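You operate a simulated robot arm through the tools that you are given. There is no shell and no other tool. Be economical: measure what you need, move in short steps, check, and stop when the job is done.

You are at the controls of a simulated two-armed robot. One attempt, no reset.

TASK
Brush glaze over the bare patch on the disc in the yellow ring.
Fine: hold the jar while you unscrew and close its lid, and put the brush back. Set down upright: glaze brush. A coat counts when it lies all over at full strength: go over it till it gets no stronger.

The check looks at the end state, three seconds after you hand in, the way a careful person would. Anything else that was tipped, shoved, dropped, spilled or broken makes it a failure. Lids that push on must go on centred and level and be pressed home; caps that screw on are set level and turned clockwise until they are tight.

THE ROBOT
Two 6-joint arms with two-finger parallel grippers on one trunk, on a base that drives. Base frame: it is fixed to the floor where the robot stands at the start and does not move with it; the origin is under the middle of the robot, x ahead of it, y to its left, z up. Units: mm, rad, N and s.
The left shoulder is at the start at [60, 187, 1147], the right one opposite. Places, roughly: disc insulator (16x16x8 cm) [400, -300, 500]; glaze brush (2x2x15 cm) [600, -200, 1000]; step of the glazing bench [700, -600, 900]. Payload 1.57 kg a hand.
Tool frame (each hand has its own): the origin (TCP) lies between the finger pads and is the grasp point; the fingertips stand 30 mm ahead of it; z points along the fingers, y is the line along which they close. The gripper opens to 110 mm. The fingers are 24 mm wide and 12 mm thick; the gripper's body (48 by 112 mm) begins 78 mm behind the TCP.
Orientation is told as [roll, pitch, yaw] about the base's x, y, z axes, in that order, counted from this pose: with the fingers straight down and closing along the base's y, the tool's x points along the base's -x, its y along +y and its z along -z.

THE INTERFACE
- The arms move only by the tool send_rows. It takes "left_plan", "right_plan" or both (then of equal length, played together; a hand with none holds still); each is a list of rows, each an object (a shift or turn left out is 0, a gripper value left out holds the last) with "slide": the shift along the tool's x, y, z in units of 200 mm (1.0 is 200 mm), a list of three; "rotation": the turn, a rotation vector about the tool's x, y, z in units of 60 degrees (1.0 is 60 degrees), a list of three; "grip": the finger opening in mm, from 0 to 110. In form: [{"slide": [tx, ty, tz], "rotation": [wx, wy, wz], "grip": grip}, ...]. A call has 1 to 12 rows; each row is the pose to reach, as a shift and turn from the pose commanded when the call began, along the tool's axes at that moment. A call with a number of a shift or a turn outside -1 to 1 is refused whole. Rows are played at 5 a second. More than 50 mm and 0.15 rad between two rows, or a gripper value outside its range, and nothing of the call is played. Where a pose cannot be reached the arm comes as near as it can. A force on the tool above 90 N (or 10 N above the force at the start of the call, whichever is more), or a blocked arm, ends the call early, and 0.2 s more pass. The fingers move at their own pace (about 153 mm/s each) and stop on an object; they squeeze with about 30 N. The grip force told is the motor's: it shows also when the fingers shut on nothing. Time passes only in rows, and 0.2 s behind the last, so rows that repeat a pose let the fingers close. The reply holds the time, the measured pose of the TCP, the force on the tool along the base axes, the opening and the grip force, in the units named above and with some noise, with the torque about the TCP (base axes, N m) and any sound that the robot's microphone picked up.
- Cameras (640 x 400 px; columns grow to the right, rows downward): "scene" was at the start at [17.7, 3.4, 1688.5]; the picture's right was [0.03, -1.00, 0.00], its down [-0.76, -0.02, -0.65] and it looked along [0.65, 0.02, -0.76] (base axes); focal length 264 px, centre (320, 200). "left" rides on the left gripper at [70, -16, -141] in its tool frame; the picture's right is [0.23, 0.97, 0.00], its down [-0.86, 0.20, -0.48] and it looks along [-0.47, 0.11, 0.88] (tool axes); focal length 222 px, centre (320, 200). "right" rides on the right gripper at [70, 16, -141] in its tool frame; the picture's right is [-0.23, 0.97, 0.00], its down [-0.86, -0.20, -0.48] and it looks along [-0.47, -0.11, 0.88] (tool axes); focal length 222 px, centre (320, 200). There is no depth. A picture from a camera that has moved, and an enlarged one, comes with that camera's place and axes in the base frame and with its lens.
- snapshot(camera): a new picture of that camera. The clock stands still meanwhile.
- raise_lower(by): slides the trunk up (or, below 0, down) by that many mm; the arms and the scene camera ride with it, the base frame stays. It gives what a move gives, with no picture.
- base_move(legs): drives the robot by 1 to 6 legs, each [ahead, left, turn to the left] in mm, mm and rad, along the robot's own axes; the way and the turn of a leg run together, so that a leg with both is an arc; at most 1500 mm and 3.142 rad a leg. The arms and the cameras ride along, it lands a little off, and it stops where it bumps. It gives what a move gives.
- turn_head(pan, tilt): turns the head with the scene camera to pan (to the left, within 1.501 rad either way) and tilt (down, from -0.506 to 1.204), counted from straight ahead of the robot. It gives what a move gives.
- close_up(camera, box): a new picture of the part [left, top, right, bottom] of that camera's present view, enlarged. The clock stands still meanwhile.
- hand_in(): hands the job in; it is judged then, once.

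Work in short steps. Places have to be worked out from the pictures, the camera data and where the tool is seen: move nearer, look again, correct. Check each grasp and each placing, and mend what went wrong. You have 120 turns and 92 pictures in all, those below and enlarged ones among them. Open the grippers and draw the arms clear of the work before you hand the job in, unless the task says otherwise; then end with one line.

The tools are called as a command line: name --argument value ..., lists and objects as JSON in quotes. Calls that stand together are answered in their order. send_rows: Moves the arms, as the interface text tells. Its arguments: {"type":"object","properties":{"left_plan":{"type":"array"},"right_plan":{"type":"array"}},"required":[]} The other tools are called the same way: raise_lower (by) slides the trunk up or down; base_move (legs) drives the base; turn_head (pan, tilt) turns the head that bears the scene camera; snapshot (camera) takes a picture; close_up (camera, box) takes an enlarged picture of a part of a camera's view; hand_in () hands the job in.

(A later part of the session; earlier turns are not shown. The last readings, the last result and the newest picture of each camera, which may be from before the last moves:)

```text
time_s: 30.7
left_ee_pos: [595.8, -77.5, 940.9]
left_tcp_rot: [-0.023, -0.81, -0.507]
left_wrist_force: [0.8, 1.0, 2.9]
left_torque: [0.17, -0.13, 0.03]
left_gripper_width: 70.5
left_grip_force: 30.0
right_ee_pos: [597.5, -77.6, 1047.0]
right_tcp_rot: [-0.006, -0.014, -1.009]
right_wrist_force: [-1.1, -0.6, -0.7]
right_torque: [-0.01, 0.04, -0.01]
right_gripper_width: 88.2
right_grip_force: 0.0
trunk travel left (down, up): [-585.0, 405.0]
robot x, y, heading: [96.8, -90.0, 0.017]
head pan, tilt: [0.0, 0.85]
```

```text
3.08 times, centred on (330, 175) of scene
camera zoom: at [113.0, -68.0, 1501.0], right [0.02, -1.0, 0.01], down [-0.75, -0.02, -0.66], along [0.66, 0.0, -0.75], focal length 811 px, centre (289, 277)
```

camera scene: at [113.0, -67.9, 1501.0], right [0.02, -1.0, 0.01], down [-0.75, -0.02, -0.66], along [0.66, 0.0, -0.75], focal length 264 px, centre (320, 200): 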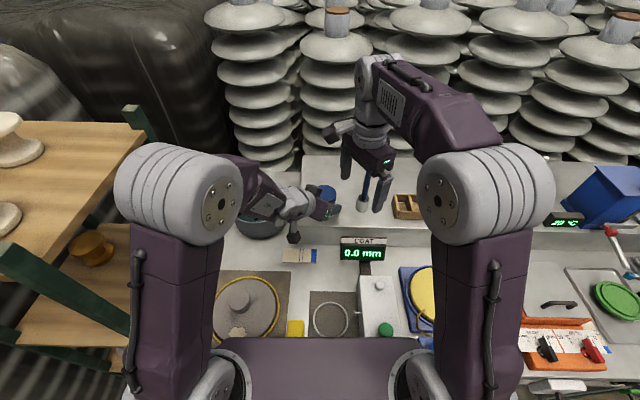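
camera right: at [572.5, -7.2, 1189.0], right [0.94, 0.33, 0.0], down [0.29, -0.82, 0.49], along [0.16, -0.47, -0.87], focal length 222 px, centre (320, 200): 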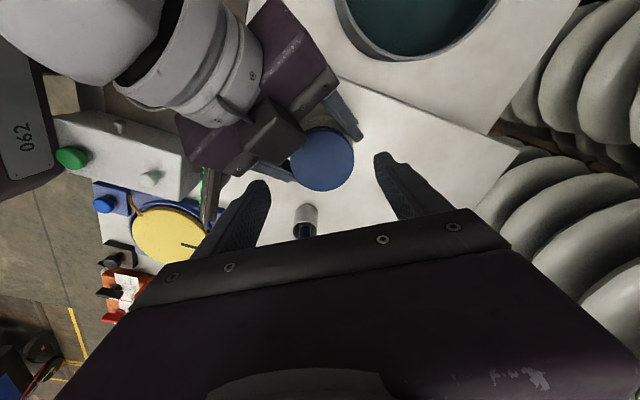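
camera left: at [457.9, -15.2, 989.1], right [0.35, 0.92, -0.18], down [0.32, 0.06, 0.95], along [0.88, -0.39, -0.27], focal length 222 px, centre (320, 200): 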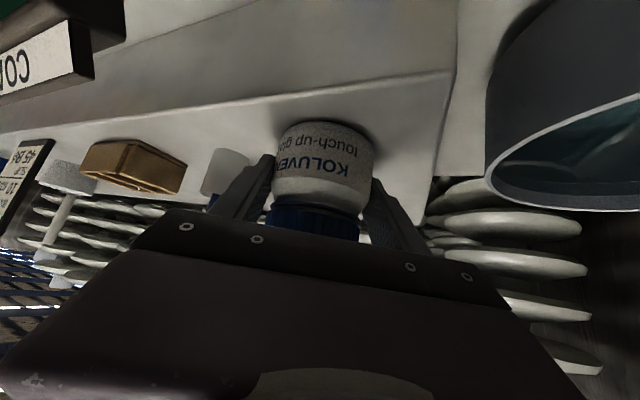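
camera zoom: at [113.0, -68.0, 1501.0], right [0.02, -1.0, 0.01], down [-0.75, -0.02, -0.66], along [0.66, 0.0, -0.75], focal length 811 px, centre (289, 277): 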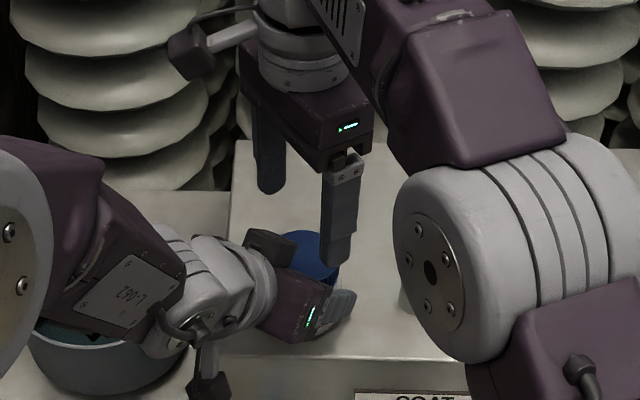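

Lid axis (597,-77), top ≈ 975. A box on the left hand sits close to the lid, and its fingers reach high; I regrip the jar lower and 15 mm further back so the right fingers have room.

send_rows --left_plan '[{"grip": 84}, {"grip": 84}, {"slide": [0.07, 0, -0.037], "grip": 84}, {"slide": [0.07, 0, -0.037], "grip": 84}, {"slide": [0.07, 0, -0.037], "grip": 60}, {"slide": [0.07, 0, -0.037], "grip": 60}, {"slide": [0.07, 0, -0.037], "grip": 60}]' --right_plan '[{"rotation": [0, 0, -0.03]}, {"rotation": [0, 0, -0.06]}, {"rotation": [0, 0, -0.06]}, {"rotation": [0, 0, -0.06]}, {"rotation": [0, 0, -0.06]}, {"rotation": [0, 0, -0.06]}, {"rotation": [0, 0, -0.06]}]'

snapshot --camera "right"

snapshot --camera "left"

```text
time_s: 32.3
left_ee_pos: [583.5, -69.4, 934.6]
left_tcp_rot: [-0.025, -0.811, -0.509]
left_wrist_force: [-0.5, 0.8, 0.3]
left_torque: [0.09, 0.0, 0.03]
left_gripper_width: 70.6
left_grip_force: 29.5
right_ee_pos: [597.2, -76.1, 1047.9]
right_tcp_rot: [-0.007, -0.015, -0.943]
right_wrist_force: [-0.1, 0.1, -0.6]
right_torque: [0.0, 0.01, 0.02]
right_gripper_width: 88.1
right_grip_force: 0.1
trunk travel left (down, up): [-585.0, 405.0]
robot x, y, heading: [96.0, -89.1, 0.021]
head pan, tilt: [0.0, 0.85]
```

```text
60 pictures are left
camera right: at [568.0, -9.3, 1189.4], right [0.92, 0.39, 0.0], down [0.34, -0.8, 0.49], along [0.19, -0.45, -0.87], focal length 222 px, centre (320, 200)
```

right: 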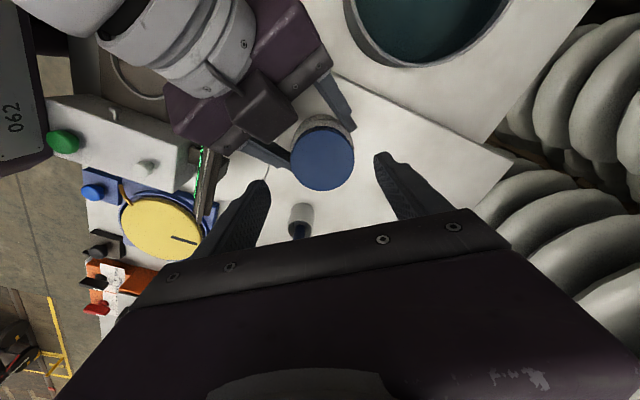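

```text
59 pictures are left
camera left: at [444.8, -7.6, 984.1], right [0.35, 0.92, -0.18], down [0.32, 0.06, 0.95], along [0.88, -0.39, -0.27], focal length 222 px, centre (320, 200)
```

left: 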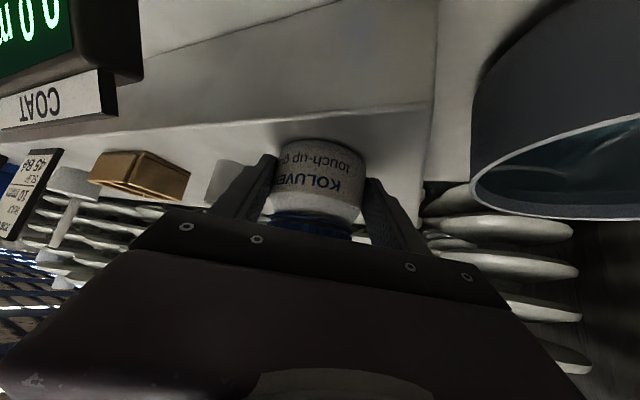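

Lid stays at (597,-75), right under the right hand with free room. I descend 60 mm and close on the lid.

send_rows --right_plan '[{"slide": [0, 0.002, 0.1]}, {"slide": [0, 0.004, 0.2]}, {"slide": [0, 0.004, 0.26]}, {"slide": [0, 0.004, 0.3]}, {"slide": [0, 0.004, 0.3]}]'

snapshot --camera "right"

```text
time_s: 33.5
left_ee_pos: [581.7, -68.9, 932.6]
left_tcp_rot: [-0.02, -0.801, -0.511]
left_wrist_force: [4.5, -0.1, -33.4]
left_torque: [1.9, -2.96, -0.45]
left_gripper_width: 70.4
left_grip_force: 29.5
right_ee_pos: [597.4, -78.4, 991.4]
right_tcp_rot: [-0.001, -0.016, -0.944]
right_wrist_force: [3.5, -4.7, 57.6]
right_torque: [-1.51, 2.78, 0.3]
right_gripper_width: 88.2
right_grip_force: 0.1
trunk travel left (down, up): [-585.0, 405.0]
robot x, y, heading: [96.9, -89.9, 0.016]
head pan, tilt: [0.0, 0.85]
```

```text
58 pictures are left
camera right: at [568.7, -10.5, 1132.3], right [0.92, 0.39, 0.0], down [0.34, -0.8, 0.49], along [0.19, -0.45, -0.87], focal length 222 px, centre (320, 200)
```

right: 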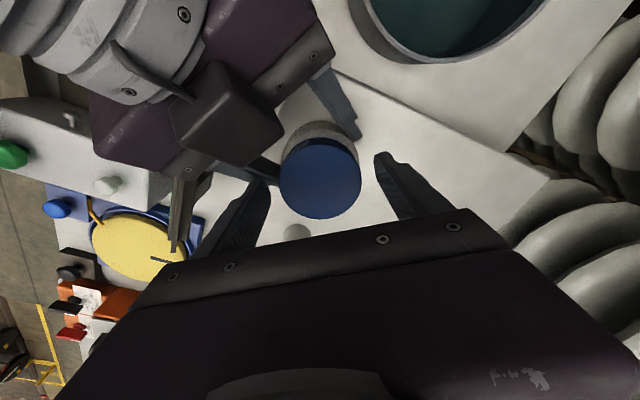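

The right fingers rest on the left fingers (force 57 N). I raise the right hand and flatten the left hand's tilt by 15° (jar released meanwhile, still standing) so its fingers stay lower.

send_rows --right_plan '[{"slide": [0, 0, -0.1]}, {"slide": [0, 0, -0.25]}, {"slide": [0, 0, -0.3]}]'

send_rows --left_plan '[{"grip": 86}, {"grip": 86}, {"rotation": [0, -0.08, 0], "grip": 86}, {"slide": [0.005, 0, 0.005], "rotation": [0, -0.16, 0], "grip": 86}, {"slide": [0.01, 0, 0.01], "rotation": [0, -0.25, 0], "grip": 86}, {"slide": [0.01, 0, 0.01], "rotation": [0, -0.25, 0], "grip": 86}]'

snapshot --camera "left"

```text
time_s: 34.3
left_ee_pos: [585.3, -69.5, 935.1]
left_tcp_rot: [-0.026, -0.811, -0.504]
left_wrist_force: [0.4, 0.4, -2.9]
left_torque: [0.02, 0.06, 0.01]
left_gripper_width: 70.5
left_grip_force: 30.1
right_ee_pos: [597.8, -77.1, 1049.0]
right_tcp_rot: [-0.008, -0.014, -0.944]
right_wrist_force: [0.7, 0.5, 0.4]
right_torque: [0.02, 0.05, 0.02]
right_gripper_width: 87.9
right_grip_force: 0.0
trunk travel left (down, up): [-585.0, 405.0]
robot x, y, heading: [98.6, -88.2, 0.018]
head pan, tilt: [0.0, 0.85]
```

```text
time_s: 35.7
left_ee_pos: [586.6, -65.9, 938.3]
left_tcp_rot: [-0.048, -1.022, -0.489]
left_wrist_force: [0.3, -0.5, -0.5]
left_torque: [0.0, -0.01, 0.01]
left_gripper_width: 86.3
left_grip_force: 0.0
left hand out of reach, approached as far as the arm can: row 5, 6
right_ee_pos: [596.9, -77.5, 1047.3]
right_tcp_rot: [-0.008, -0.014, -0.945]
right_wrist_force: [0.0, -0.9, -0.8]
right_torque: [-0.01, -0.02, 0.01]
right_gripper_width: 87.9
right_grip_force: 0.0
trunk travel left (down, up): [-585.0, 405.0]
robot x, y, heading: [96.6, -85.1, 0.023]
head pan, tilt: [0.0, 0.85]
```

```text
57 pictures are left
camera left: at [443.4, -1.4, 954.2], right [0.39, 0.9, -0.22], down [0.14, 0.17, 0.97], along [0.91, -0.41, -0.06], focal length 222 px, centre (320, 200)
```

left: 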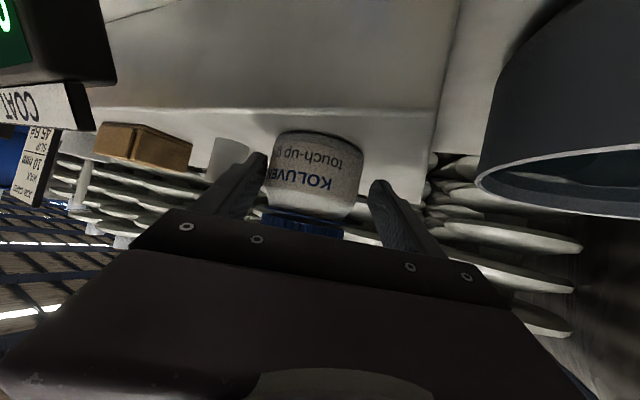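

Tilt now 31° below horizontal. I lower the left hand 7 mm, shift 4 mm right, and close again on the jar.

send_rows --left_plan '[{"slide": [0.03, -0.02, 0.018], "grip": 86}, {"slide": [0.03, -0.02, 0.018], "grip": 86}, {"slide": [0.03, -0.02, 0.018], "grip": 60}, {"slide": [0.03, -0.02, 0.018], "grip": 60}, {"slide": [0.03, -0.02, 0.018], "grip": 60}]'

snapshot --camera "right"

```text
time_s: 36.9
left_ee_pos: [585.2, -69.6, 931.9]
left_tcp_rot: [-0.061, -1.019, -0.481]
left_wrist_force: [0.6, -0.8, 0.1]
left_torque: [0.07, -0.06, -0.02]
left_gripper_width: 71.0
left_grip_force: 29.8
right_ee_pos: [597.0, -76.7, 1049.7]
right_tcp_rot: [-0.007, -0.012, -0.943]
right_wrist_force: [0.3, 0.2, 0.2]
right_torque: [-0.01, 0.03, 0.05]
right_gripper_width: 87.9
right_grip_force: 0.0
trunk travel left (down, up): [-585.0, 405.0]
robot x, y, heading: [97.9, -89.0, 0.018]
head pan, tilt: [0.0, 0.85]
```

```text
56 pictures are left
camera right: at [568.2, -8.8, 1189.6], right [0.92, 0.39, 0.0], down [0.34, -0.8, 0.49], along [0.19, -0.45, -0.87], focal length 222 px, centre (320, 200)
```

right: 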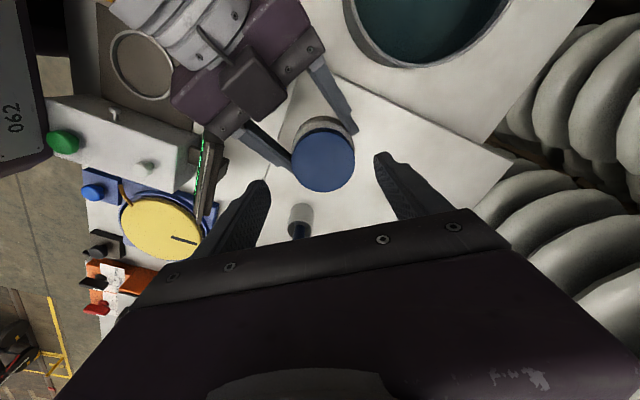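

Much more room now; lid still centred below the right hand. Descend 58 mm and grip the lid.

send_rows --right_plan '[{"slide": [0, 0, 0.1]}, {"slide": [0, 0, 0.2]}, {"slide": [0, 0, 0.26]}, {"slide": [0, 0, 0.29]}, {"slide": [0, 0, 0.29]}]'

```text
time_s: 38.1
left_ee_pos: [586.7, -70.9, 931.9]
left_tcp_rot: [-0.062, -1.019, -0.48]
left_wrist_force: [0.7, 0.6, 2.5]
left_torque: [0.15, -0.14, 0.0]
left_gripper_width: 70.5
left_grip_force: 29.7
right_ee_pos: [596.5, -76.9, 989.9]
right_tcp_rot: [-0.007, -0.014, -0.944]
right_wrist_force: [-0.1, -0.1, 0.9]
right_torque: [0.03, 0.0, 0.0]
right_gripper_width: 88.1
right_grip_force: 0.0
trunk travel left (down, up): [-585.0, 405.0]
robot x, y, heading: [99.4, -93.6, 0.025]
head pan, tilt: [0.0, 0.85]
```

No contact this time. I close on the lid and turn it 50° counter-clockwise (yaw up).

send_rows --right_plan '[{"grip": 50}, {"grip": 50}, {"grip": 50}]'

send_rows --right_plan '[{"rotation": [0, 0, -0.12]}, {"rotation": [0, 0, -0.24]}, {"rotation": [0, 0, -0.36]}, {"rotation": [0, 0, -0.48]}, {"rotation": [0, 0, -0.6]}, {"rotation": [0, 0, -0.72]}, {"rotation": [0, 0, -0.84]}, {"rotation": [0, 0, -0.84]}]'

close_up --camera "left" --box '[180, 90, 460, 265]'

snapshot --camera "right"

```text
time_s: 38.9
left_ee_pos: [584.8, -71.8, 932.1]
left_tcp_rot: [-0.059, -1.019, -0.485]
left_wrist_force: [-19.4, -10.9, 9.0]
left_torque: [0.45, -0.83, -0.39]
left_gripper_width: 70.9
left_grip_force: 29.9
right_ee_pos: [599.5, -77.0, 989.8]
right_tcp_rot: [-0.002, -0.013, -0.945]
right_wrist_force: [18.5, 9.1, -5.0]
right_torque: [0.19, -0.46, 0.14]
right_gripper_width: 62.3
right_grip_force: 29.8
trunk travel left (down, up): [-585.0, 405.0]
robot x, y, heading: [98.3, -87.5, 0.02]
head pan, tilt: [0.0, 0.85]
```

```text
time_s: 40.7
left_ee_pos: [585.2, -69.9, 931.9]
left_tcp_rot: [-0.062, -1.017, -0.477]
left_wrist_force: [-3.7, 2.8, 5.0]
left_torque: [0.0, -0.27, -0.03]
left_gripper_width: 70.7
left_grip_force: 30.1
right_ee_pos: [597.9, -79.3, 990.4]
right_tcp_rot: [-0.017, -0.002, -0.063]
right_wrist_force: [3.4, -5.2, 5.5]
right_torque: [-0.09, -0.15, -0.02]
right_gripper_width: 62.7
right_grip_force: 29.7
trunk travel left (down, up): [-585.0, 405.0]
robot x, y, heading: [96.4, -88.3, 0.019]
head pan, tilt: [0.0, 0.85]
```

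```text
2.29 times, centred on (320, 178) of left
camera zoom: at [442.1, -3.8, 948.9], right [0.39, 0.89, -0.22], down [0.15, 0.18, 0.97], along [0.91, -0.41, -0.07], focal length 508 px, centre (320, 251)
```

zoom: 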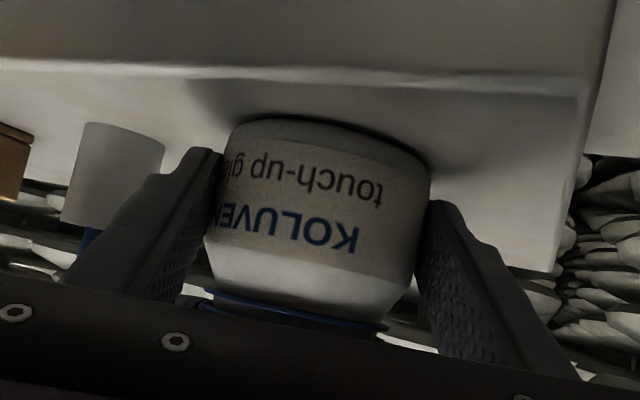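

```text
54 pictures are left
camera right: at [527.4, -55.9, 1132.0], right [0.29, 0.96, -0.02], down [0.84, -0.24, 0.48], along [0.46, -0.15, -0.88], focal length 222 px, centre (320, 200)
```

right: 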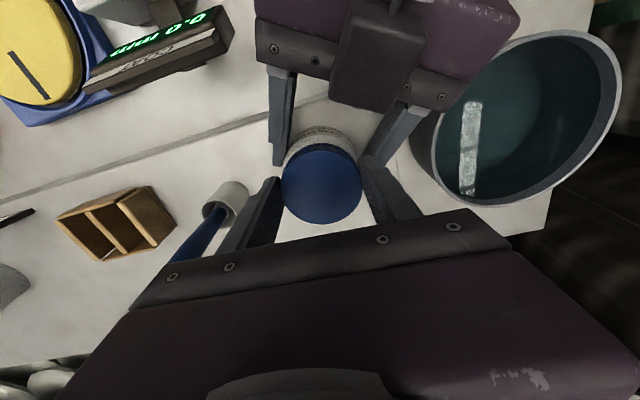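

Lid turned 50° while the jar stayed. I repeat the release–return–turn cycle.

send_rows --right_plan '[{"grip": 84}, {"rotation": [0, 0, 0.12], "grip": 84}, {"rotation": [0, 0, 0.24]}, {"rotation": [0, 0, 0.36]}, {"rotation": [0, 0, 0.48]}, {"rotation": [0, 0, 0.6]}, {"rotation": [0, 0, 0.72]}, {"rotation": [0, 0, 0.84]}, {"rotation": [0, 0, 0.84], "grip": 50}, {"rotation": [0, 0, 0.84], "grip": 50}, {"rotation": [0, 0, 0.84], "grip": 50}]'

send_rows --right_plan '[{"rotation": [0, 0, -0.12]}, {"rotation": [0, 0, -0.24]}, {"rotation": [0, 0, -0.36]}, {"rotation": [0, 0, -0.48]}, {"rotation": [0, 0, -0.6]}, {"rotation": [0, 0, -0.72]}, {"rotation": [0, 0, -0.84]}, {"rotation": [0, 0, -0.84]}]'

send_rows --right_plan '[{"grip": 84}, {"rotation": [0, 0, 0.12], "grip": 84}, {"rotation": [0, 0, 0.24]}, {"rotation": [0, 0, 0.36]}, {"rotation": [0, 0, 0.48]}, {"rotation": [0, 0, 0.6]}, {"rotation": [0, 0, 0.72]}, {"rotation": [0, 0, 0.84]}, {"rotation": [0, 0, 0.84], "grip": 50}, {"rotation": [0, 0, 0.84], "grip": 50}, {"rotation": [0, 0, 0.84], "grip": 50}]'

send_rows --right_plan '[{"rotation": [0, 0, -0.12]}, {"rotation": [0, 0, -0.24]}, {"rotation": [0, 0, -0.36]}, {"rotation": [0, 0, -0.48]}, {"rotation": [0, 0, -0.6]}, {"rotation": [0, 0, -0.72]}, {"rotation": [0, 0, -0.84]}, {"rotation": [0, 0, -0.84]}]'

close_up --camera "left" --box '[180, 90, 460, 265]'

```text
time_s: 43.1
left_ee_pos: [583.8, -70.9, 931.9]
left_tcp_rot: [-0.06, -1.017, -0.485]
left_wrist_force: [-20.5, -12.6, 9.1]
left_torque: [0.39, -0.85, -0.42]
left_gripper_width: 70.7
left_grip_force: 29.8
right_ee_pos: [597.4, -77.0, 990.4]
right_tcp_rot: [-0.002, -0.013, -0.945]
right_wrist_force: [19.9, 9.4, -4.6]
right_torque: [0.21, -0.48, 0.1]
right_gripper_width: 62.5
right_grip_force: 29.9
trunk travel left (down, up): [-585.0, 405.0]
robot x, y, heading: [95.3, -89.2, 0.015]
head pan, tilt: [0.0, 0.85]
```

```text
time_s: 44.9
left_ee_pos: [584.1, -70.2, 932.1]
left_tcp_rot: [-0.061, -1.018, -0.478]
left_wrist_force: [-9.7, 0.3, 5.7]
left_torque: [0.04, -0.43, -0.12]
left_gripper_width: 70.6
left_grip_force: 29.8
right_ee_pos: [596.9, -79.2, 990.4]
right_tcp_rot: [-0.016, -0.003, -0.063]
right_wrist_force: [10.0, -3.8, 2.7]
right_torque: [-0.04, -0.33, 0.02]
right_gripper_width: 62.8
right_grip_force: 29.8
trunk travel left (down, up): [-585.0, 405.0]
robot x, y, heading: [98.4, -88.8, 0.021]
head pan, tilt: [0.0, 0.85]
```

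```text
time_s: 47.3
left_ee_pos: [585.8, -71.7, 932.0]
left_tcp_rot: [-0.06, -1.017, -0.483]
left_wrist_force: [-20.3, -10.9, 7.2]
left_torque: [0.39, -0.81, -0.34]
left_gripper_width: 70.6
left_grip_force: 30.0
right_ee_pos: [598.9, -76.6, 990.4]
right_tcp_rot: [-0.001, -0.014, -0.944]
right_wrist_force: [19.3, 8.3, -4.1]
right_torque: [0.2, -0.43, 0.11]
right_gripper_width: 62.6
right_grip_force: 30.2
trunk travel left (down, up): [-585.0, 405.0]
robot x, y, heading: [96.8, -90.0, 0.017]
head pan, tilt: [0.0, 0.85]
```

```text
time_s: 49.1
left_ee_pos: [585.6, -70.3, 932.5]
left_tcp_rot: [-0.062, -1.016, -0.478]
left_wrist_force: [-8.3, -0.1, 3.0]
left_torque: [0.11, -0.32, -0.12]
left_gripper_width: 70.7
left_grip_force: 30.0
right_ee_pos: [597.5, -79.3, 991.2]
right_tcp_rot: [-0.016, -0.003, -0.064]
right_wrist_force: [7.8, -2.6, 8.4]
right_torque: [0.0, -0.29, -0.01]
right_gripper_width: 62.7
right_grip_force: 30.1
trunk travel left (down, up): [-585.0, 405.0]
robot x, y, heading: [97.1, -91.5, 0.02]
head pan, tilt: [0.0, 0.85]
```

```text
2.29 times, centred on (320, 178) of left
camera zoom: at [441.9, -4.2, 949.0], right [0.39, 0.89, -0.22], down [0.15, 0.18, 0.97], along [0.91, -0.41, -0.07], focal length 508 px, centre (320, 251)
```

zoom: 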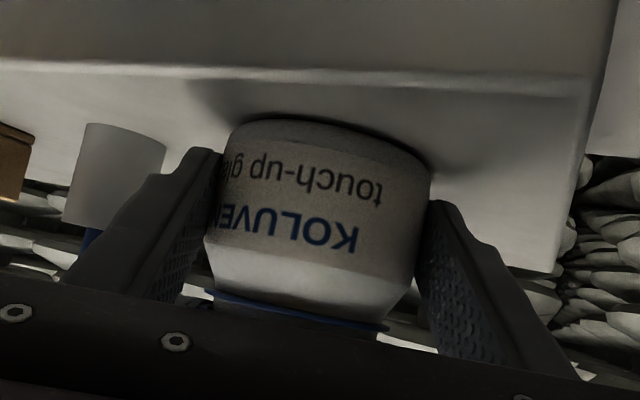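

Jar still firmly held. Three more cycles, then I check whether the lid has come free.

send_rows --right_plan '[{"grip": 84}, {"rotation": [0, 0, 0.12], "grip": 84}, {"rotation": [0, 0, 0.24]}, {"rotation": [0, 0, 0.36]}, {"rotation": [0, 0, 0.48]}, {"rotation": [0, 0, 0.6]}, {"rotation": [0, 0, 0.72]}, {"slide": [0, 0.008, 0], "rotation": [0, 0, 0.84]}, {"slide": [0, 0.008, 0], "rotation": [0, 0, 0.84], "grip": 50}, {"slide": [0, 0.008, 0], "rotation": [0, 0, 0.84], "grip": 50}, {"slide": [0, 0.008, 0], "rotation": [0, 0, 0.84], "grip": 50}]'

send_rows --right_plan '[{"rotation": [0, 0, -0.12]}, {"rotation": [0, 0, -0.24]}, {"rotation": [0, 0, -0.36]}, {"rotation": [0, 0, -0.48]}, {"rotation": [0, 0, -0.6]}, {"rotation": [0, 0, -0.72]}, {"rotation": [0, 0, -0.84]}, {"rotation": [0, 0, -0.84]}]'

send_rows --right_plan '[{"grip": 84}, {"rotation": [0, 0, 0.12], "grip": 84}, {"rotation": [0, 0, 0.24]}, {"rotation": [0, 0, 0.36]}, {"rotation": [0, 0, 0.48]}, {"rotation": [0, 0, 0.6]}, {"rotation": [0, 0, 0.72]}, {"rotation": [0, 0, 0.84]}, {"rotation": [0, 0, 0.84], "grip": 50}, {"rotation": [0, 0, 0.84], "grip": 50}, {"rotation": [0, 0, 0.84], "grip": 50}]'

send_rows --right_plan '[{"rotation": [0, 0, -0.12]}, {"rotation": [0, 0, -0.24]}, {"rotation": [0, 0, -0.36]}, {"rotation": [0, 0, -0.48]}, {"rotation": [0, 0, -0.6]}, {"rotation": [0, 0, -0.72]}, {"rotation": [0, 0, -0.84]}, {"rotation": [0, 0, -0.84]}]'

send_rows --right_plan '[{"grip": 84}, {"rotation": [0, 0, 0.12], "grip": 84}, {"rotation": [0, 0, 0.24]}, {"rotation": [0, 0, 0.36]}, {"rotation": [0, 0, 0.48]}, {"rotation": [0, 0, 0.6]}, {"rotation": [0, 0, 0.72]}, {"rotation": [0, 0, 0.84]}, {"rotation": [0, 0, 0.84], "grip": 50}, {"rotation": [0, 0, 0.84], "grip": 50}, {"rotation": [0, 0, 0.84], "grip": 50}]'

send_rows --right_plan '[{"rotation": [0, 0, -0.12]}, {"rotation": [0, 0, -0.24]}, {"rotation": [0, 0, -0.36]}, {"rotation": [0, 0, -0.48]}, {"rotation": [0, 0, -0.6]}, {"rotation": [0, 0, -0.72]}, {"rotation": [0, 0, -0.84]}, {"rotation": [0, 0, -0.84]}]'

snapshot --camera "left"

```text
time_s: 51.5
left_ee_pos: [584.5, -69.8, 932.3]
left_tcp_rot: [-0.059, -1.017, -0.483]
left_wrist_force: [-12.4, -5.1, 3.9]
left_torque: [0.34, -0.58, -0.2]
left_gripper_width: 70.5
left_grip_force: 30.5
right_ee_pos: [597.5, -76.6, 990.8]
right_tcp_rot: [-0.004, -0.014, -0.943]
right_wrist_force: [12.5, 5.7, -1.7]
right_torque: [0.11, -0.28, 0.06]
right_gripper_width: 62.4
right_grip_force: 29.8
trunk travel left (down, up): [-585.0, 405.0]
robot x, y, heading: [95.8, -85.7, 0.019]
head pan, tilt: [0.0, 0.85]
```

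```text
time_s: 53.3
left_ee_pos: [586.0, -70.2, 932.8]
left_tcp_rot: [-0.061, -1.019, -0.475]
left_wrist_force: [3.5, 11.6, 0.6]
left_torque: [-0.06, -0.17, 0.19]
left_gripper_width: 70.6
left_grip_force: 29.6
right_ee_pos: [597.9, -77.6, 989.8]
right_tcp_rot: [-0.016, -0.003, -0.063]
right_wrist_force: [-2.0, -14.0, 9.0]
right_torque: [-0.49, 0.17, -0.11]
right_gripper_width: 62.5
right_grip_force: 29.8
trunk travel left (down, up): [-585.0, 405.0]
robot x, y, heading: [96.3, -92.9, 0.019]
head pan, tilt: [0.0, 0.85]
```

```text
time_s: 55.7
left_ee_pos: [584.4, -72.4, 932.1]
left_tcp_rot: [-0.06, -1.019, -0.484]
left_wrist_force: [-17.2, -8.5, 6.5]
left_torque: [0.44, -0.75, -0.35]
left_gripper_width: 70.6
left_grip_force: 29.5
right_ee_pos: [598.3, -76.5, 991.3]
right_tcp_rot: [-0.003, -0.014, -0.945]
right_wrist_force: [17.4, 8.9, -3.2]
right_torque: [0.18, -0.35, 0.11]
right_gripper_width: 62.7
right_grip_force: 29.9
trunk travel left (down, up): [-585.0, 405.0]
robot x, y, heading: [98.4, -90.7, 0.023]
head pan, tilt: [0.0, 0.85]
```

```text
time_s: 57.5
left_ee_pos: [585.5, -71.2, 931.9]
left_tcp_rot: [-0.06, -1.019, -0.477]
left_wrist_force: [-3.8, 10.3, 3.4]
left_torque: [-0.19, -0.13, 0.19]
left_gripper_width: 70.2
left_grip_force: 30.0
right_ee_pos: [597.2, -77.6, 991.3]
right_tcp_rot: [-0.016, -0.002, -0.065]
right_wrist_force: [2.5, -14.2, 6.5]
right_torque: [-0.38, -0.02, -0.06]
right_gripper_width: 62.6
right_grip_force: 30.0
trunk travel left (down, up): [-585.0, 405.0]
robot x, y, heading: [97.6, -92.4, 0.02]
head pan, tilt: [0.0, 0.85]
```

```text
time_s: 59.9
left_ee_pos: [584.9, -72.1, 932.0]
left_tcp_rot: [-0.058, -1.017, -0.484]
left_wrist_force: [-15.9, -6.6, 4.3]
left_torque: [0.36, -0.68, -0.25]
left_gripper_width: 70.1
left_grip_force: 30.3
right_ee_pos: [597.9, -76.6, 989.5]
right_tcp_rot: [-0.002, -0.013, -0.944]
right_wrist_force: [15.9, 6.8, -1.5]
right_torque: [0.19, -0.34, 0.06]
right_gripper_width: 62.6
right_grip_force: 29.8
trunk travel left (down, up): [-585.0, 405.0]
robot x, y, heading: [99.6, -89.6, 0.018]
head pan, tilt: [0.0, 0.85]
```

```text
time_s: 61.7
left_ee_pos: [584.8, -71.1, 932.3]
left_tcp_rot: [-0.059, -1.017, -0.483]
left_wrist_force: [1.0, -0.4, 0.3]
left_torque: [0.08, 0.03, 0.02]
left_gripper_width: 70.1
left_grip_force: 29.9
right_ee_pos: [597.6, -76.8, 990.7]
right_tcp_rot: [-0.013, -0.003, -0.063]
right_wrist_force: [0.3, 0.4, 0.0]
right_torque: [-0.02, 0.03, 0.04]
right_gripper_width: 62.4
right_grip_force: 29.9
trunk travel left (down, up): [-585.0, 405.0]
robot x, y, heading: [98.5, -87.1, 0.017]
head pan, tilt: [0.0, 0.85]
```

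```text
52 pictures are left
camera left: at [441.6, -4.8, 949.1], right [0.39, 0.89, -0.22], down [0.15, 0.18, 0.97], along [0.91, -0.41, -0.07], focal length 222 px, centre (320, 200)
```

left: 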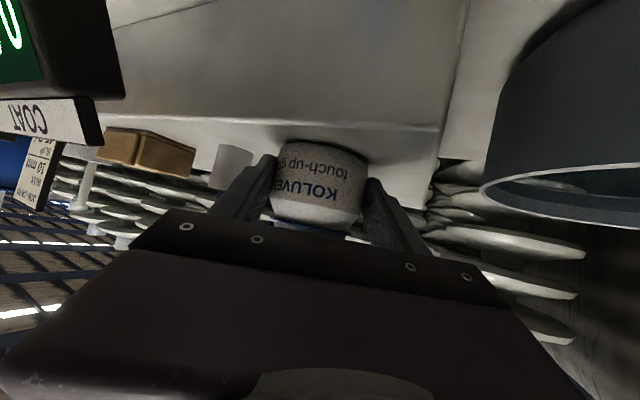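

All cross forces vanished after the last turn — the lid looks free. I lift it 60 mm straight up.

send_rows --right_plan '[{"slide": [0, 0, -0.04]}, {"slide": [0, 0, -0.1]}, {"slide": [0, 0, -0.2]}, {"slide": [0, 0, -0.3]}]'

snapshot --camera "right"

snapshot --camera "scene"

```text
time_s: 62.7
left_ee_pos: [584.0, -72.0, 932.4]
left_tcp_rot: [-0.061, -1.016, -0.482]
left_wrist_force: [0.4, 1.3, -0.3]
left_torque: [0.1, -0.04, 0.02]
left_gripper_width: 70.0
left_grip_force: 29.5
right_ee_pos: [597.4, -76.5, 1051.8]
right_tcp_rot: [-0.015, -0.004, -0.064]
right_wrist_force: [0.4, 0.2, 0.1]
right_torque: [-0.01, 0.02, 0.03]
right_gripper_width: 62.6
right_grip_force: 29.7
trunk travel left (down, up): [-585.0, 405.0]
robot x, y, heading: [95.4, -87.9, 0.019]
head pan, tilt: [0.0, 0.85]
```

```text
51 pictures are left
camera right: at [527.2, -53.5, 1192.9], right [0.29, 0.96, -0.01], down [0.84, -0.25, 0.48], along [0.46, -0.15, -0.87], focal length 222 px, centre (320, 200)
```

right: 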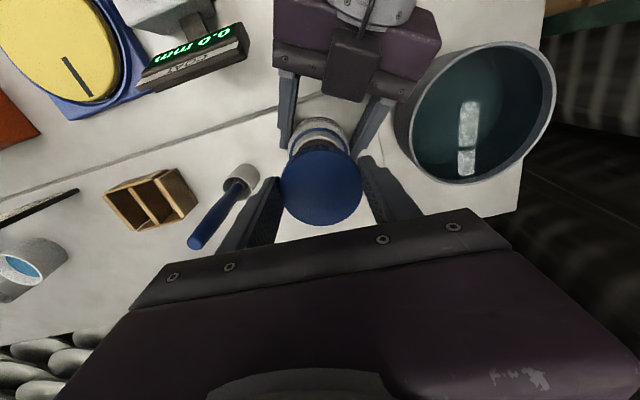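

```text
50 pictures are left
camera scene: at [112.1, -69.6, 1501.1], right [0.02, -1.0, 0.01], down [-0.75, -0.02, -0.66], along [0.66, 0.0, -0.75], focal length 264 px, centre (320, 200)
```

scene: 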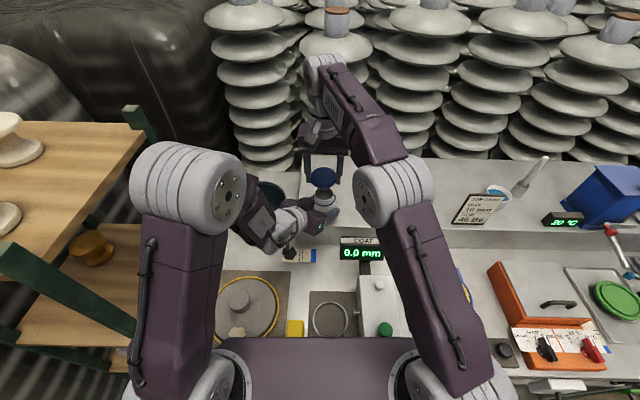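

The lid is off and in the right hand; I'll keep it there. Now I release the jar gently with the left hand and draw it back, then take the right hand (with lid) back and up.

send_rows --left_plan '[{"grip": 90}, {"grip": 108}, {"slide": [0, 0, -0.15], "grip": 108}, {"slide": [0, 0, -0.35]}, {"slide": [0, 0, -0.55]}, {"slide": [0, 0, -0.6]}]'

send_rows --right_plan '[{"slide": [0.13, -0.15, -0.067]}, {"slide": [0.26, -0.3, -0.13]}, {"slide": [0.39, -0.45, -0.2]}, {"slide": [0.52, -0.6, -0.27]}, {"slide": [0.65, -0.75, -0.33]}, {"slide": [0.78, -0.9, -0.4]}]'

snapshot --camera "scene"

```text
time_s: 64.1
left_ee_pos: [532.7, -25.3, 1006.5]
left_tcp_rot: [-0.045, -1.02, -0.487]
left_wrist_force: [-0.4, 0.0, 0.0]
left_torque: [0.01, 0.0, 0.02]
left_gripper_width: 108.0
left_grip_force: 0.1
left hand out of reach, approached as far as the arm can: row 4, 5, 6
right_ee_pos: [598.7, -76.9, 1050.9]
right_tcp_rot: [-0.014, -0.004, -0.064]
right_wrist_force: [-0.5, 0.6, 0.1]
right_torque: [-0.01, 0.03, -0.01]
right_gripper_width: 62.7
right_grip_force: 30.4
trunk travel left (down, up): [-585.0, 405.0]
robot x, y, heading: [95.3, -88.0, 0.02]
head pan, tilt: [0.0, 0.85]
```

```text
time_s: 65.5
left_ee_pos: [533.7, -25.5, 1006.9]
left_tcp_rot: [-0.045, -1.022, -0.491]
left_wrist_force: [0.2, -0.4, -0.2]
left_torque: [-0.02, -0.04, 0.01]
left_gripper_width: 108.0
left_grip_force: 0.2
right_ee_pos: [428.9, -244.8, 1132.8]
right_tcp_rot: [-0.014, -0.001, -0.063]
right_wrist_force: [0.4, 0.0, 0.1]
right_torque: [-0.03, 0.02, -0.01]
right_gripper_width: 62.6
right_grip_force: 29.7
trunk travel left (down, up): [-585.0, 405.0]
robot x, y, heading: [97.6, -89.0, 0.022]
head pan, tilt: [0.0, 0.85]
```

```text
49 pictures are left
camera scene: at [112.0, -69.8, 1501.1], right [0.02, -1.0, 0.01], down [-0.75, -0.02, -0.66], along [0.66, 0.0, -0.75], focal length 264 px, centre (320, 200)
```

scene: 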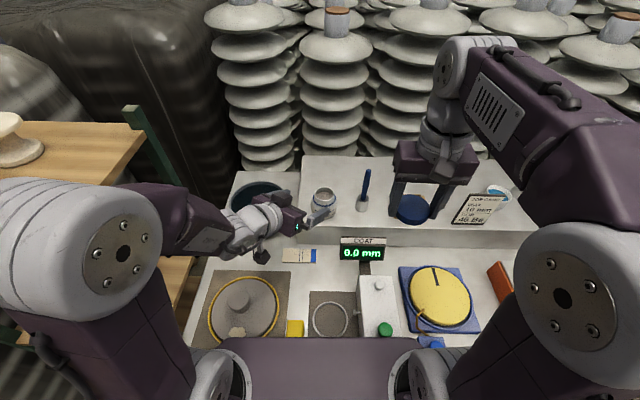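

Jar stands open and upright. I turn the left hand back to pointing straight down (raising it 60 mm), and raise the trunk 80 mm.

send_rows --left_plan '[{"slide": [-0.06, 0, -0.04], "rotation": [0, 0.14, 0]}, {"slide": [-0.13, 0, -0.08], "rotation": [0, 0.28, 0]}, {"slide": [-0.2, 0, -0.12], "rotation": [0, 0.42, 0]}, {"slide": [-0.256, 0, -0.157], "rotation": [0, 0.56, 0]}, {"slide": [-0.256, 0, -0.157], "rotation": [0, 0.7, 0]}, {"slide": [-0.256, 0, -0.157], "rotation": [0, 0.84, 0]}, {"slide": [-0.256, 0, -0.157], "rotation": [0, 0.975, 0]}]'

raise_lower --by 80

```text
time_s: 67.1
left_ee_pos: [534.8, -22.8, 1065.3]
left_tcp_rot: [-0.022, 0.002, -0.53]
left_wrist_force: [0.3, 0.2, -0.7]
left_torque: [-0.01, -0.01, 0.03]
left_gripper_width: 108.0
left_grip_force: 0.1
left hand out of reach, approached as far as the arm can: row 2, 3
right_ee_pos: [430.4, -243.9, 1133.2]
right_tcp_rot: [-0.013, -0.005, -0.063]
right_wrist_force: [-0.2, 0.5, 1.2]
right_torque: [0.0, 0.0, 0.0]
right_gripper_width: 62.4
right_grip_force: 29.6
trunk travel left (down, up): [-585.0, 405.0]
robot x, y, heading: [98.6, -89.2, 0.018]
head pan, tilt: [0.0, 0.85]
```

```text
time_s: 68.3
left_ee_pos: [535.5, -33.3, 1143.1]
left_tcp_rot: [-0.014, 0.008, -0.529]
left_wrist_force: [-0.2, 0.2, -0.3]
left_torque: [-0.02, -0.01, 0.01]
left_gripper_width: 108.0
left_grip_force: 0.1
right_ee_pos: [431.7, -257.6, 1209.4]
right_tcp_rot: [-0.002, -0.002, -0.065]
right_wrist_force: [0.1, -0.6, 0.2]
right_torque: [-0.04, -0.01, -0.01]
right_gripper_width: 62.5
right_grip_force: 30.2
trunk travel left (down, up): [-665.0, 325.0]
robot x, y, heading: [92.9, -89.8, 0.024]
head pan, tilt: [0.0, 0.85]
```

Now I drive 140 mm to the right so the left hand can take the brush.

base_move --legs '[[0, -140, -0.02]]'

snapshot --camera "left"

close_up --camera "scene" --box '[200, 140, 400, 265]'

```text
time_s: 69.6
left_ee_pos: [537.6, -185.1, 1143.7]
left_tcp_rot: [-0.013, 0.007, -0.548]
left_wrist_force: [-0.1, -0.3, 0.2]
left_torque: [-0.04, 0.0, 0.02]
left_gripper_width: 108.0
left_grip_force: 0.0
right_ee_pos: [429.8, -403.4, 1209.7]
right_tcp_rot: [-0.001, 0.001, -0.084]
right_wrist_force: [-0.5, -0.6, 0.5]
right_torque: [0.0, 0.0, -0.02]
right_gripper_width: 62.7
right_grip_force: 29.7
trunk travel left (down, up): [-665.0, 325.0]
robot x, y, heading: [99.4, -230.5, -0.001]
head pan, tilt: [0.0, 0.85]
```

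```text
48 pictures are left
camera left: at [471.9, -160.5, 1287.6], right [0.31, 0.95, -0.01], down [0.84, -0.27, 0.47], along [0.44, -0.16, -0.88], focal length 222 px, centre (320, 200)
```

left: 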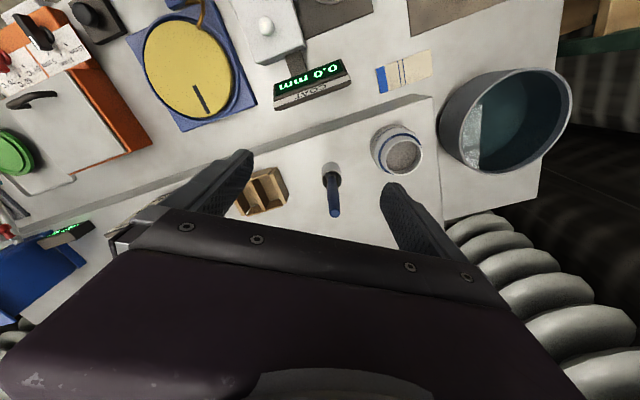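

```text
3.20 times, centred on (300, 202) of scene
camera zoom: at [116.5, -227.4, 1579.5], right [0.0, -1.0, 0.0], down [-0.75, 0.0, -0.66], along [0.66, 0.0, -0.75], focal length 844 px, centre (384, 192)
```

zoom: 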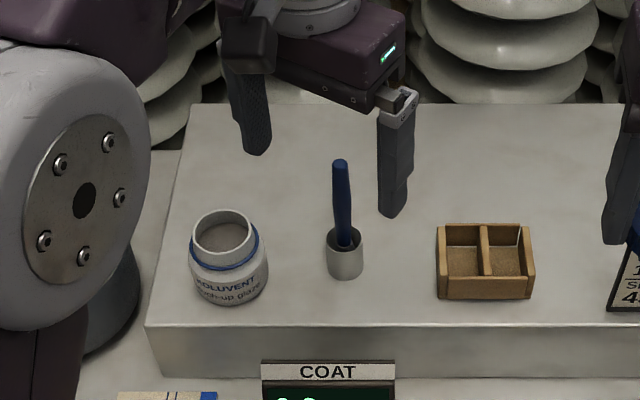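

Brush: handle top ≈ (609,-191,1057), leaning ~7° toward +x; cup rim ≈ (598,-189,960). I move the left hand above it, tilted to match the lean, fingers at 60 mm.

send_rows --left_plan '[{"slide": [-0.11, 0.057, 0.06], "rotation": [0.02, 0.033, 0], "grip": 60}, {"slide": [-0.22, 0.115, 0.12], "rotation": [0.04, 0.066, 0], "grip": 60}, {"slide": [-0.34, 0.172, 0.2], "rotation": [0.06, 0.098, 0], "grip": 60}, {"slide": [-0.34, 0.172, 0.22], "rotation": [0.06, 0.098, 0], "grip": 60}]'

snapshot --camera "left"

close_up --camera "scene" --box '[200, 120, 400, 245]'

```text
time_s: 70.6
left_ee_pos: [604.4, -189.5, 1094.3]
left_tcp_rot: [-0.076, 0.111, -0.554]
left_wrist_force: [0.3, 0.3, -0.3]
left_torque: [0.0, 0.0, 0.01]
left_gripper_width: 60.3
left_grip_force: 0.1
left hand out of reach, approached as far as the arm can: row 3, 4
right_ee_pos: [428.1, -404.2, 1209.3]
right_tcp_rot: [0.0, -0.002, -0.086]
right_wrist_force: [0.3, -0.6, -1.0]
right_torque: [-0.02, -0.04, -0.02]
right_gripper_width: 62.6
right_grip_force: 30.0
trunk travel left (down, up): [-665.0, 325.0]
robot x, y, heading: [105.6, -231.3, -0.006]
head pan, tilt: [0.0, 0.85]
```

```text
46 pictures are left
camera left: at [555.9, -165.0, 1246.8], right [0.31, 0.95, -0.05], down [0.89, -0.27, 0.36], along [0.33, -0.16, -0.93], focal length 222 px, centre (320, 200)
```

left: 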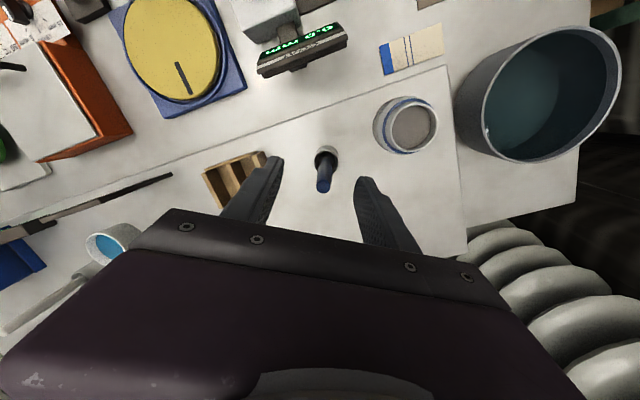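

```text
3.20 times, centred on (300, 182) of scene
camera zoom: at [114.6, -228.3, 1579.5], right [0.0, -1.0, 0.0], down [-0.75, 0.0, -0.66], along [0.66, 0.0, -0.75], focal length 844 px, centre (384, 256)
```

zoom: 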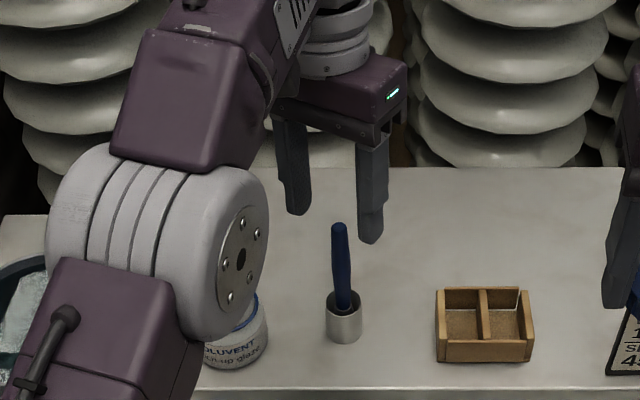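

Brush axis is between the fingers; lean ~5°. I correct the tilt slightly, lower onto the handle (TCP z≈1022), and close.

send_rows --left_plan '[{"slide": [-0.03, 0.03, 0.06], "rotation": [-0.047, -0.021, 0]}, {"slide": [-0.04, 0.038, 0.16], "rotation": [-0.047, -0.021, 0]}, {"slide": [-0.043, 0.038, 0.26], "rotation": [-0.047, -0.021, 0]}, {"slide": [-0.043, 0.038, 0.363], "rotation": [-0.047, -0.021, 0]}, {"slide": [-0.043, 0.038, 0.363], "rotation": [-0.047, -0.021, 0]}]'

snapshot --camera "left"

```text
time_s: 71.8
left_ee_pos: [607.5, -187.4, 1023.7]
left_tcp_rot: [-0.027, 0.089, -0.552]
left_wrist_force: [-0.3, 0.4, 0.0]
left_torque: [0.0, 0.02, 0.02]
left_gripper_width: 60.0
left_grip_force: 0.1
right_ee_pos: [429.8, -405.0, 1209.4]
right_tcp_rot: [-0.001, 0.001, -0.084]
right_wrist_force: [0.2, -0.5, 0.1]
right_torque: [-0.02, -0.03, 0.02]
right_gripper_width: 62.8
right_grip_force: 30.2
trunk travel left (down, up): [-665.0, 325.0]
robot x, y, heading: [96.3, -228.3, -0.002]
head pan, tilt: [0.0, 0.85]
```

```text
44 pictures are left
camera left: at [552.1, -168.3, 1171.6], right [0.32, 0.95, -0.01], down [0.87, -0.29, 0.4], along [0.37, -0.13, -0.92], focal length 222 px, centre (320, 200)
```

left: 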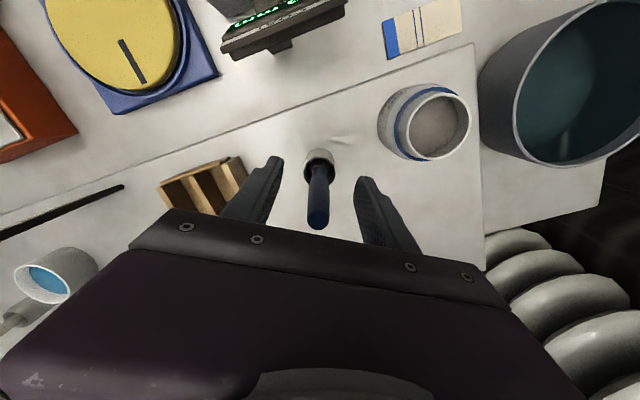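

The handle lies between the pads at the TCP. Close the gripper.

send_rows --left_plan '[{"grip": 30}, {"grip": 4}, {"grip": 4}, {"grip": 4}]'

snapshot --camera "left"

```text
time_s: 72.8
left_ee_pos: [607.7, -188.4, 1022.9]
left_tcp_rot: [-0.025, 0.088, -0.551]
left_wrist_force: [-0.3, -0.7, 1.0]
left_torque: [-0.01, 0.03, 0.0]
left_gripper_width: 13.9
left_grip_force: 30.0
right_ee_pos: [429.5, -404.2, 1208.1]
right_tcp_rot: [0.0, 0.0, -0.086]
right_wrist_force: [0.0, -0.7, -0.3]
right_torque: [0.06, 0.05, -0.02]
right_gripper_width: 62.6
right_grip_force: 30.1
trunk travel left (down, up): [-665.0, 325.0]
robot x, y, heading: [99.8, -230.7, -0.007]
head pan, tilt: [0.0, 0.85]
```

```text
43 pictures are left
camera left: at [552.1, -168.3, 1171.8], right [0.32, 0.95, -0.01], down [0.87, -0.29, 0.4], along [0.37, -0.13, -0.92], focal length 222 px, centre (320, 200)
```

left: 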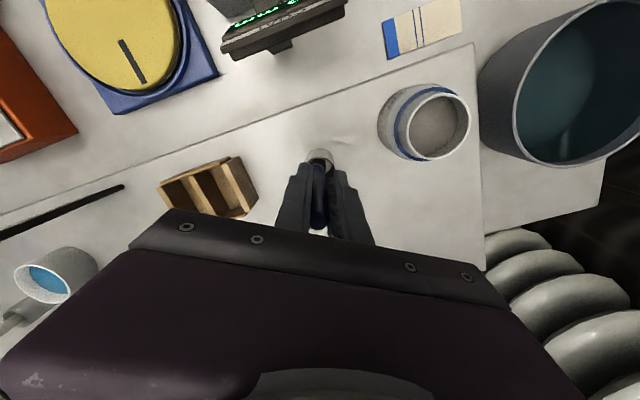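

Brush gripped (13.9 mm). I lift it out straight by raising the trunk 95 mm.

raise_lower --by 95

close_up --camera "scene" --box '[200, 150, 400, 275]'

snapshot --camera "left"

```text
time_s: 74.1
left_ee_pos: [607.3, -189.0, 1117.9]
left_tcp_rot: [-0.024, 0.09, -0.55]
left_wrist_force: [0.0, -0.9, 0.2]
left_torque: [0.01, -0.02, -0.01]
left_gripper_width: 14.2
left_grip_force: 29.8
right_ee_pos: [430.7, -404.8, 1303.7]
right_tcp_rot: [-0.001, 0.0, -0.086]
right_wrist_force: [-0.3, 0.6, -0.1]
right_torque: [0.03, -0.02, 0.02]
right_gripper_width: 62.7
right_grip_force: 30.3
trunk travel left (down, up): [-760.0, 230.0]
robot x, y, heading: [94.7, -230.2, -0.002]
head pan, tilt: [0.0, 0.85]
```

```text
3.20 times, centred on (300, 212) of scene
camera zoom: at [116.7, -229.2, 1674.5], right [0.0, -1.0, 0.0], down [-0.75, 0.0, -0.66], along [0.66, 0.0, -0.75], focal length 844 px, centre (384, 160)
```

zoom: 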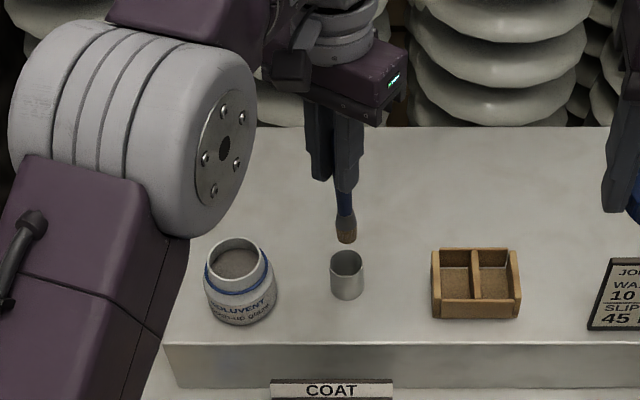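

```text
41 pictures are left
camera left: at [552.3, -168.3, 1266.7], right [0.32, 0.95, -0.01], down [0.87, -0.29, 0.4], along [0.37, -0.13, -0.92], focal length 222 px, centre (320, 200)
```

left: 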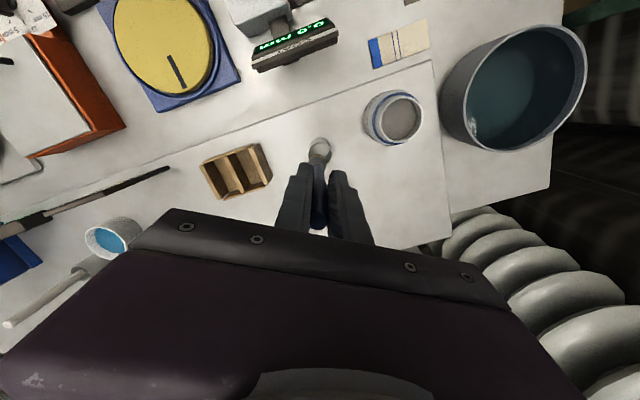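

Brush is out; tip ≈118 mm below the TCP. I straighten it to vertical and move it over the jar mouth (598,-77).

send_rows --left_plan '[{"slide": [0.08, 0.11, 0], "rotation": [-0.0225, -0.086, 0]}, {"slide": [0.17, 0.23, 0], "rotation": [-0.0225, -0.086, 0]}, {"slide": [0.25, 0.35, 0], "rotation": [-0.0225, -0.086, 0]}, {"slide": [0.33, 0.454, 0], "rotation": [-0.0225, -0.086, 0]}, {"slide": [0.33, 0.454, 0], "rotation": [-0.0225, -0.086, 0]}]'

close_up --camera "scene" --box '[200, 150, 360, 250]'

snapshot --camera "left"

```text
time_s: 75.3
left_ee_pos: [599.9, -76.4, 1120.9]
left_tcp_rot: [-0.005, -0.002, -0.553]
left_wrist_force: [-0.6, -0.3, -0.2]
left_torque: [0.01, 0.03, 0.03]
left_gripper_width: 13.7
left_grip_force: 29.8
right_ee_pos: [430.6, -406.2, 1304.1]
right_tcp_rot: [-0.002, 0.001, -0.087]
right_wrist_force: [0.9, -0.5, -0.5]
right_torque: [-0.01, -0.05, 0.0]
right_gripper_width: 62.9
right_grip_force: 29.9
trunk travel left (down, up): [-760.0, 230.0]
robot x, y, heading: [99.3, -227.2, -0.001]
head pan, tilt: [0.0, 0.85]
```

```text
4.00 times, centred on (280, 200) of scene
camera zoom: at [116.9, -229.7, 1674.5], right [0.0, -1.0, 0.0], down [-0.75, 0.0, -0.66], along [0.66, 0.0, -0.75], focal length 1055 px, centre (480, 200)
```

zoom: 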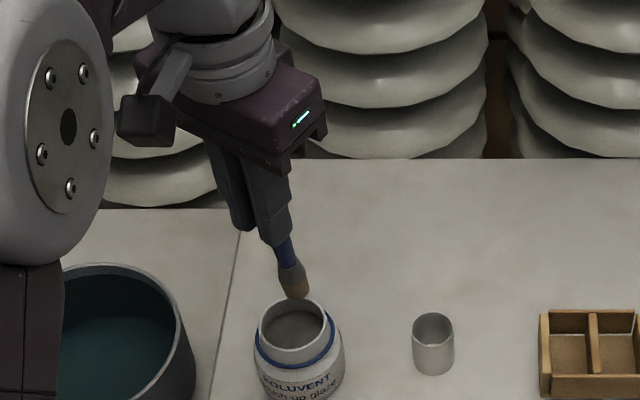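

```text
39 pictures are left
camera left: at [531.4, -53.0, 1263.7], right [0.32, 0.95, 0.0], down [0.83, -0.28, 0.48], along [0.45, -0.15, -0.88], focal length 222 px, centre (320, 200)
```

left: 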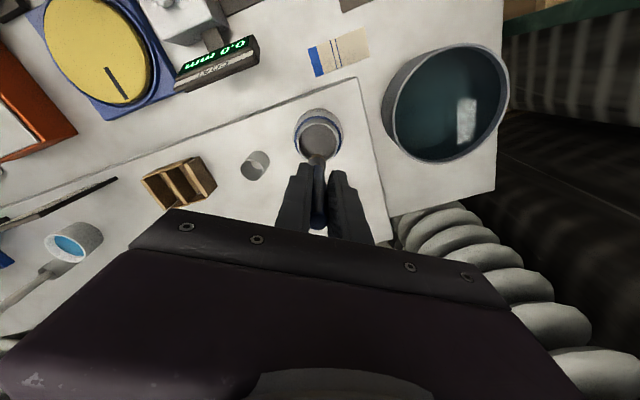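

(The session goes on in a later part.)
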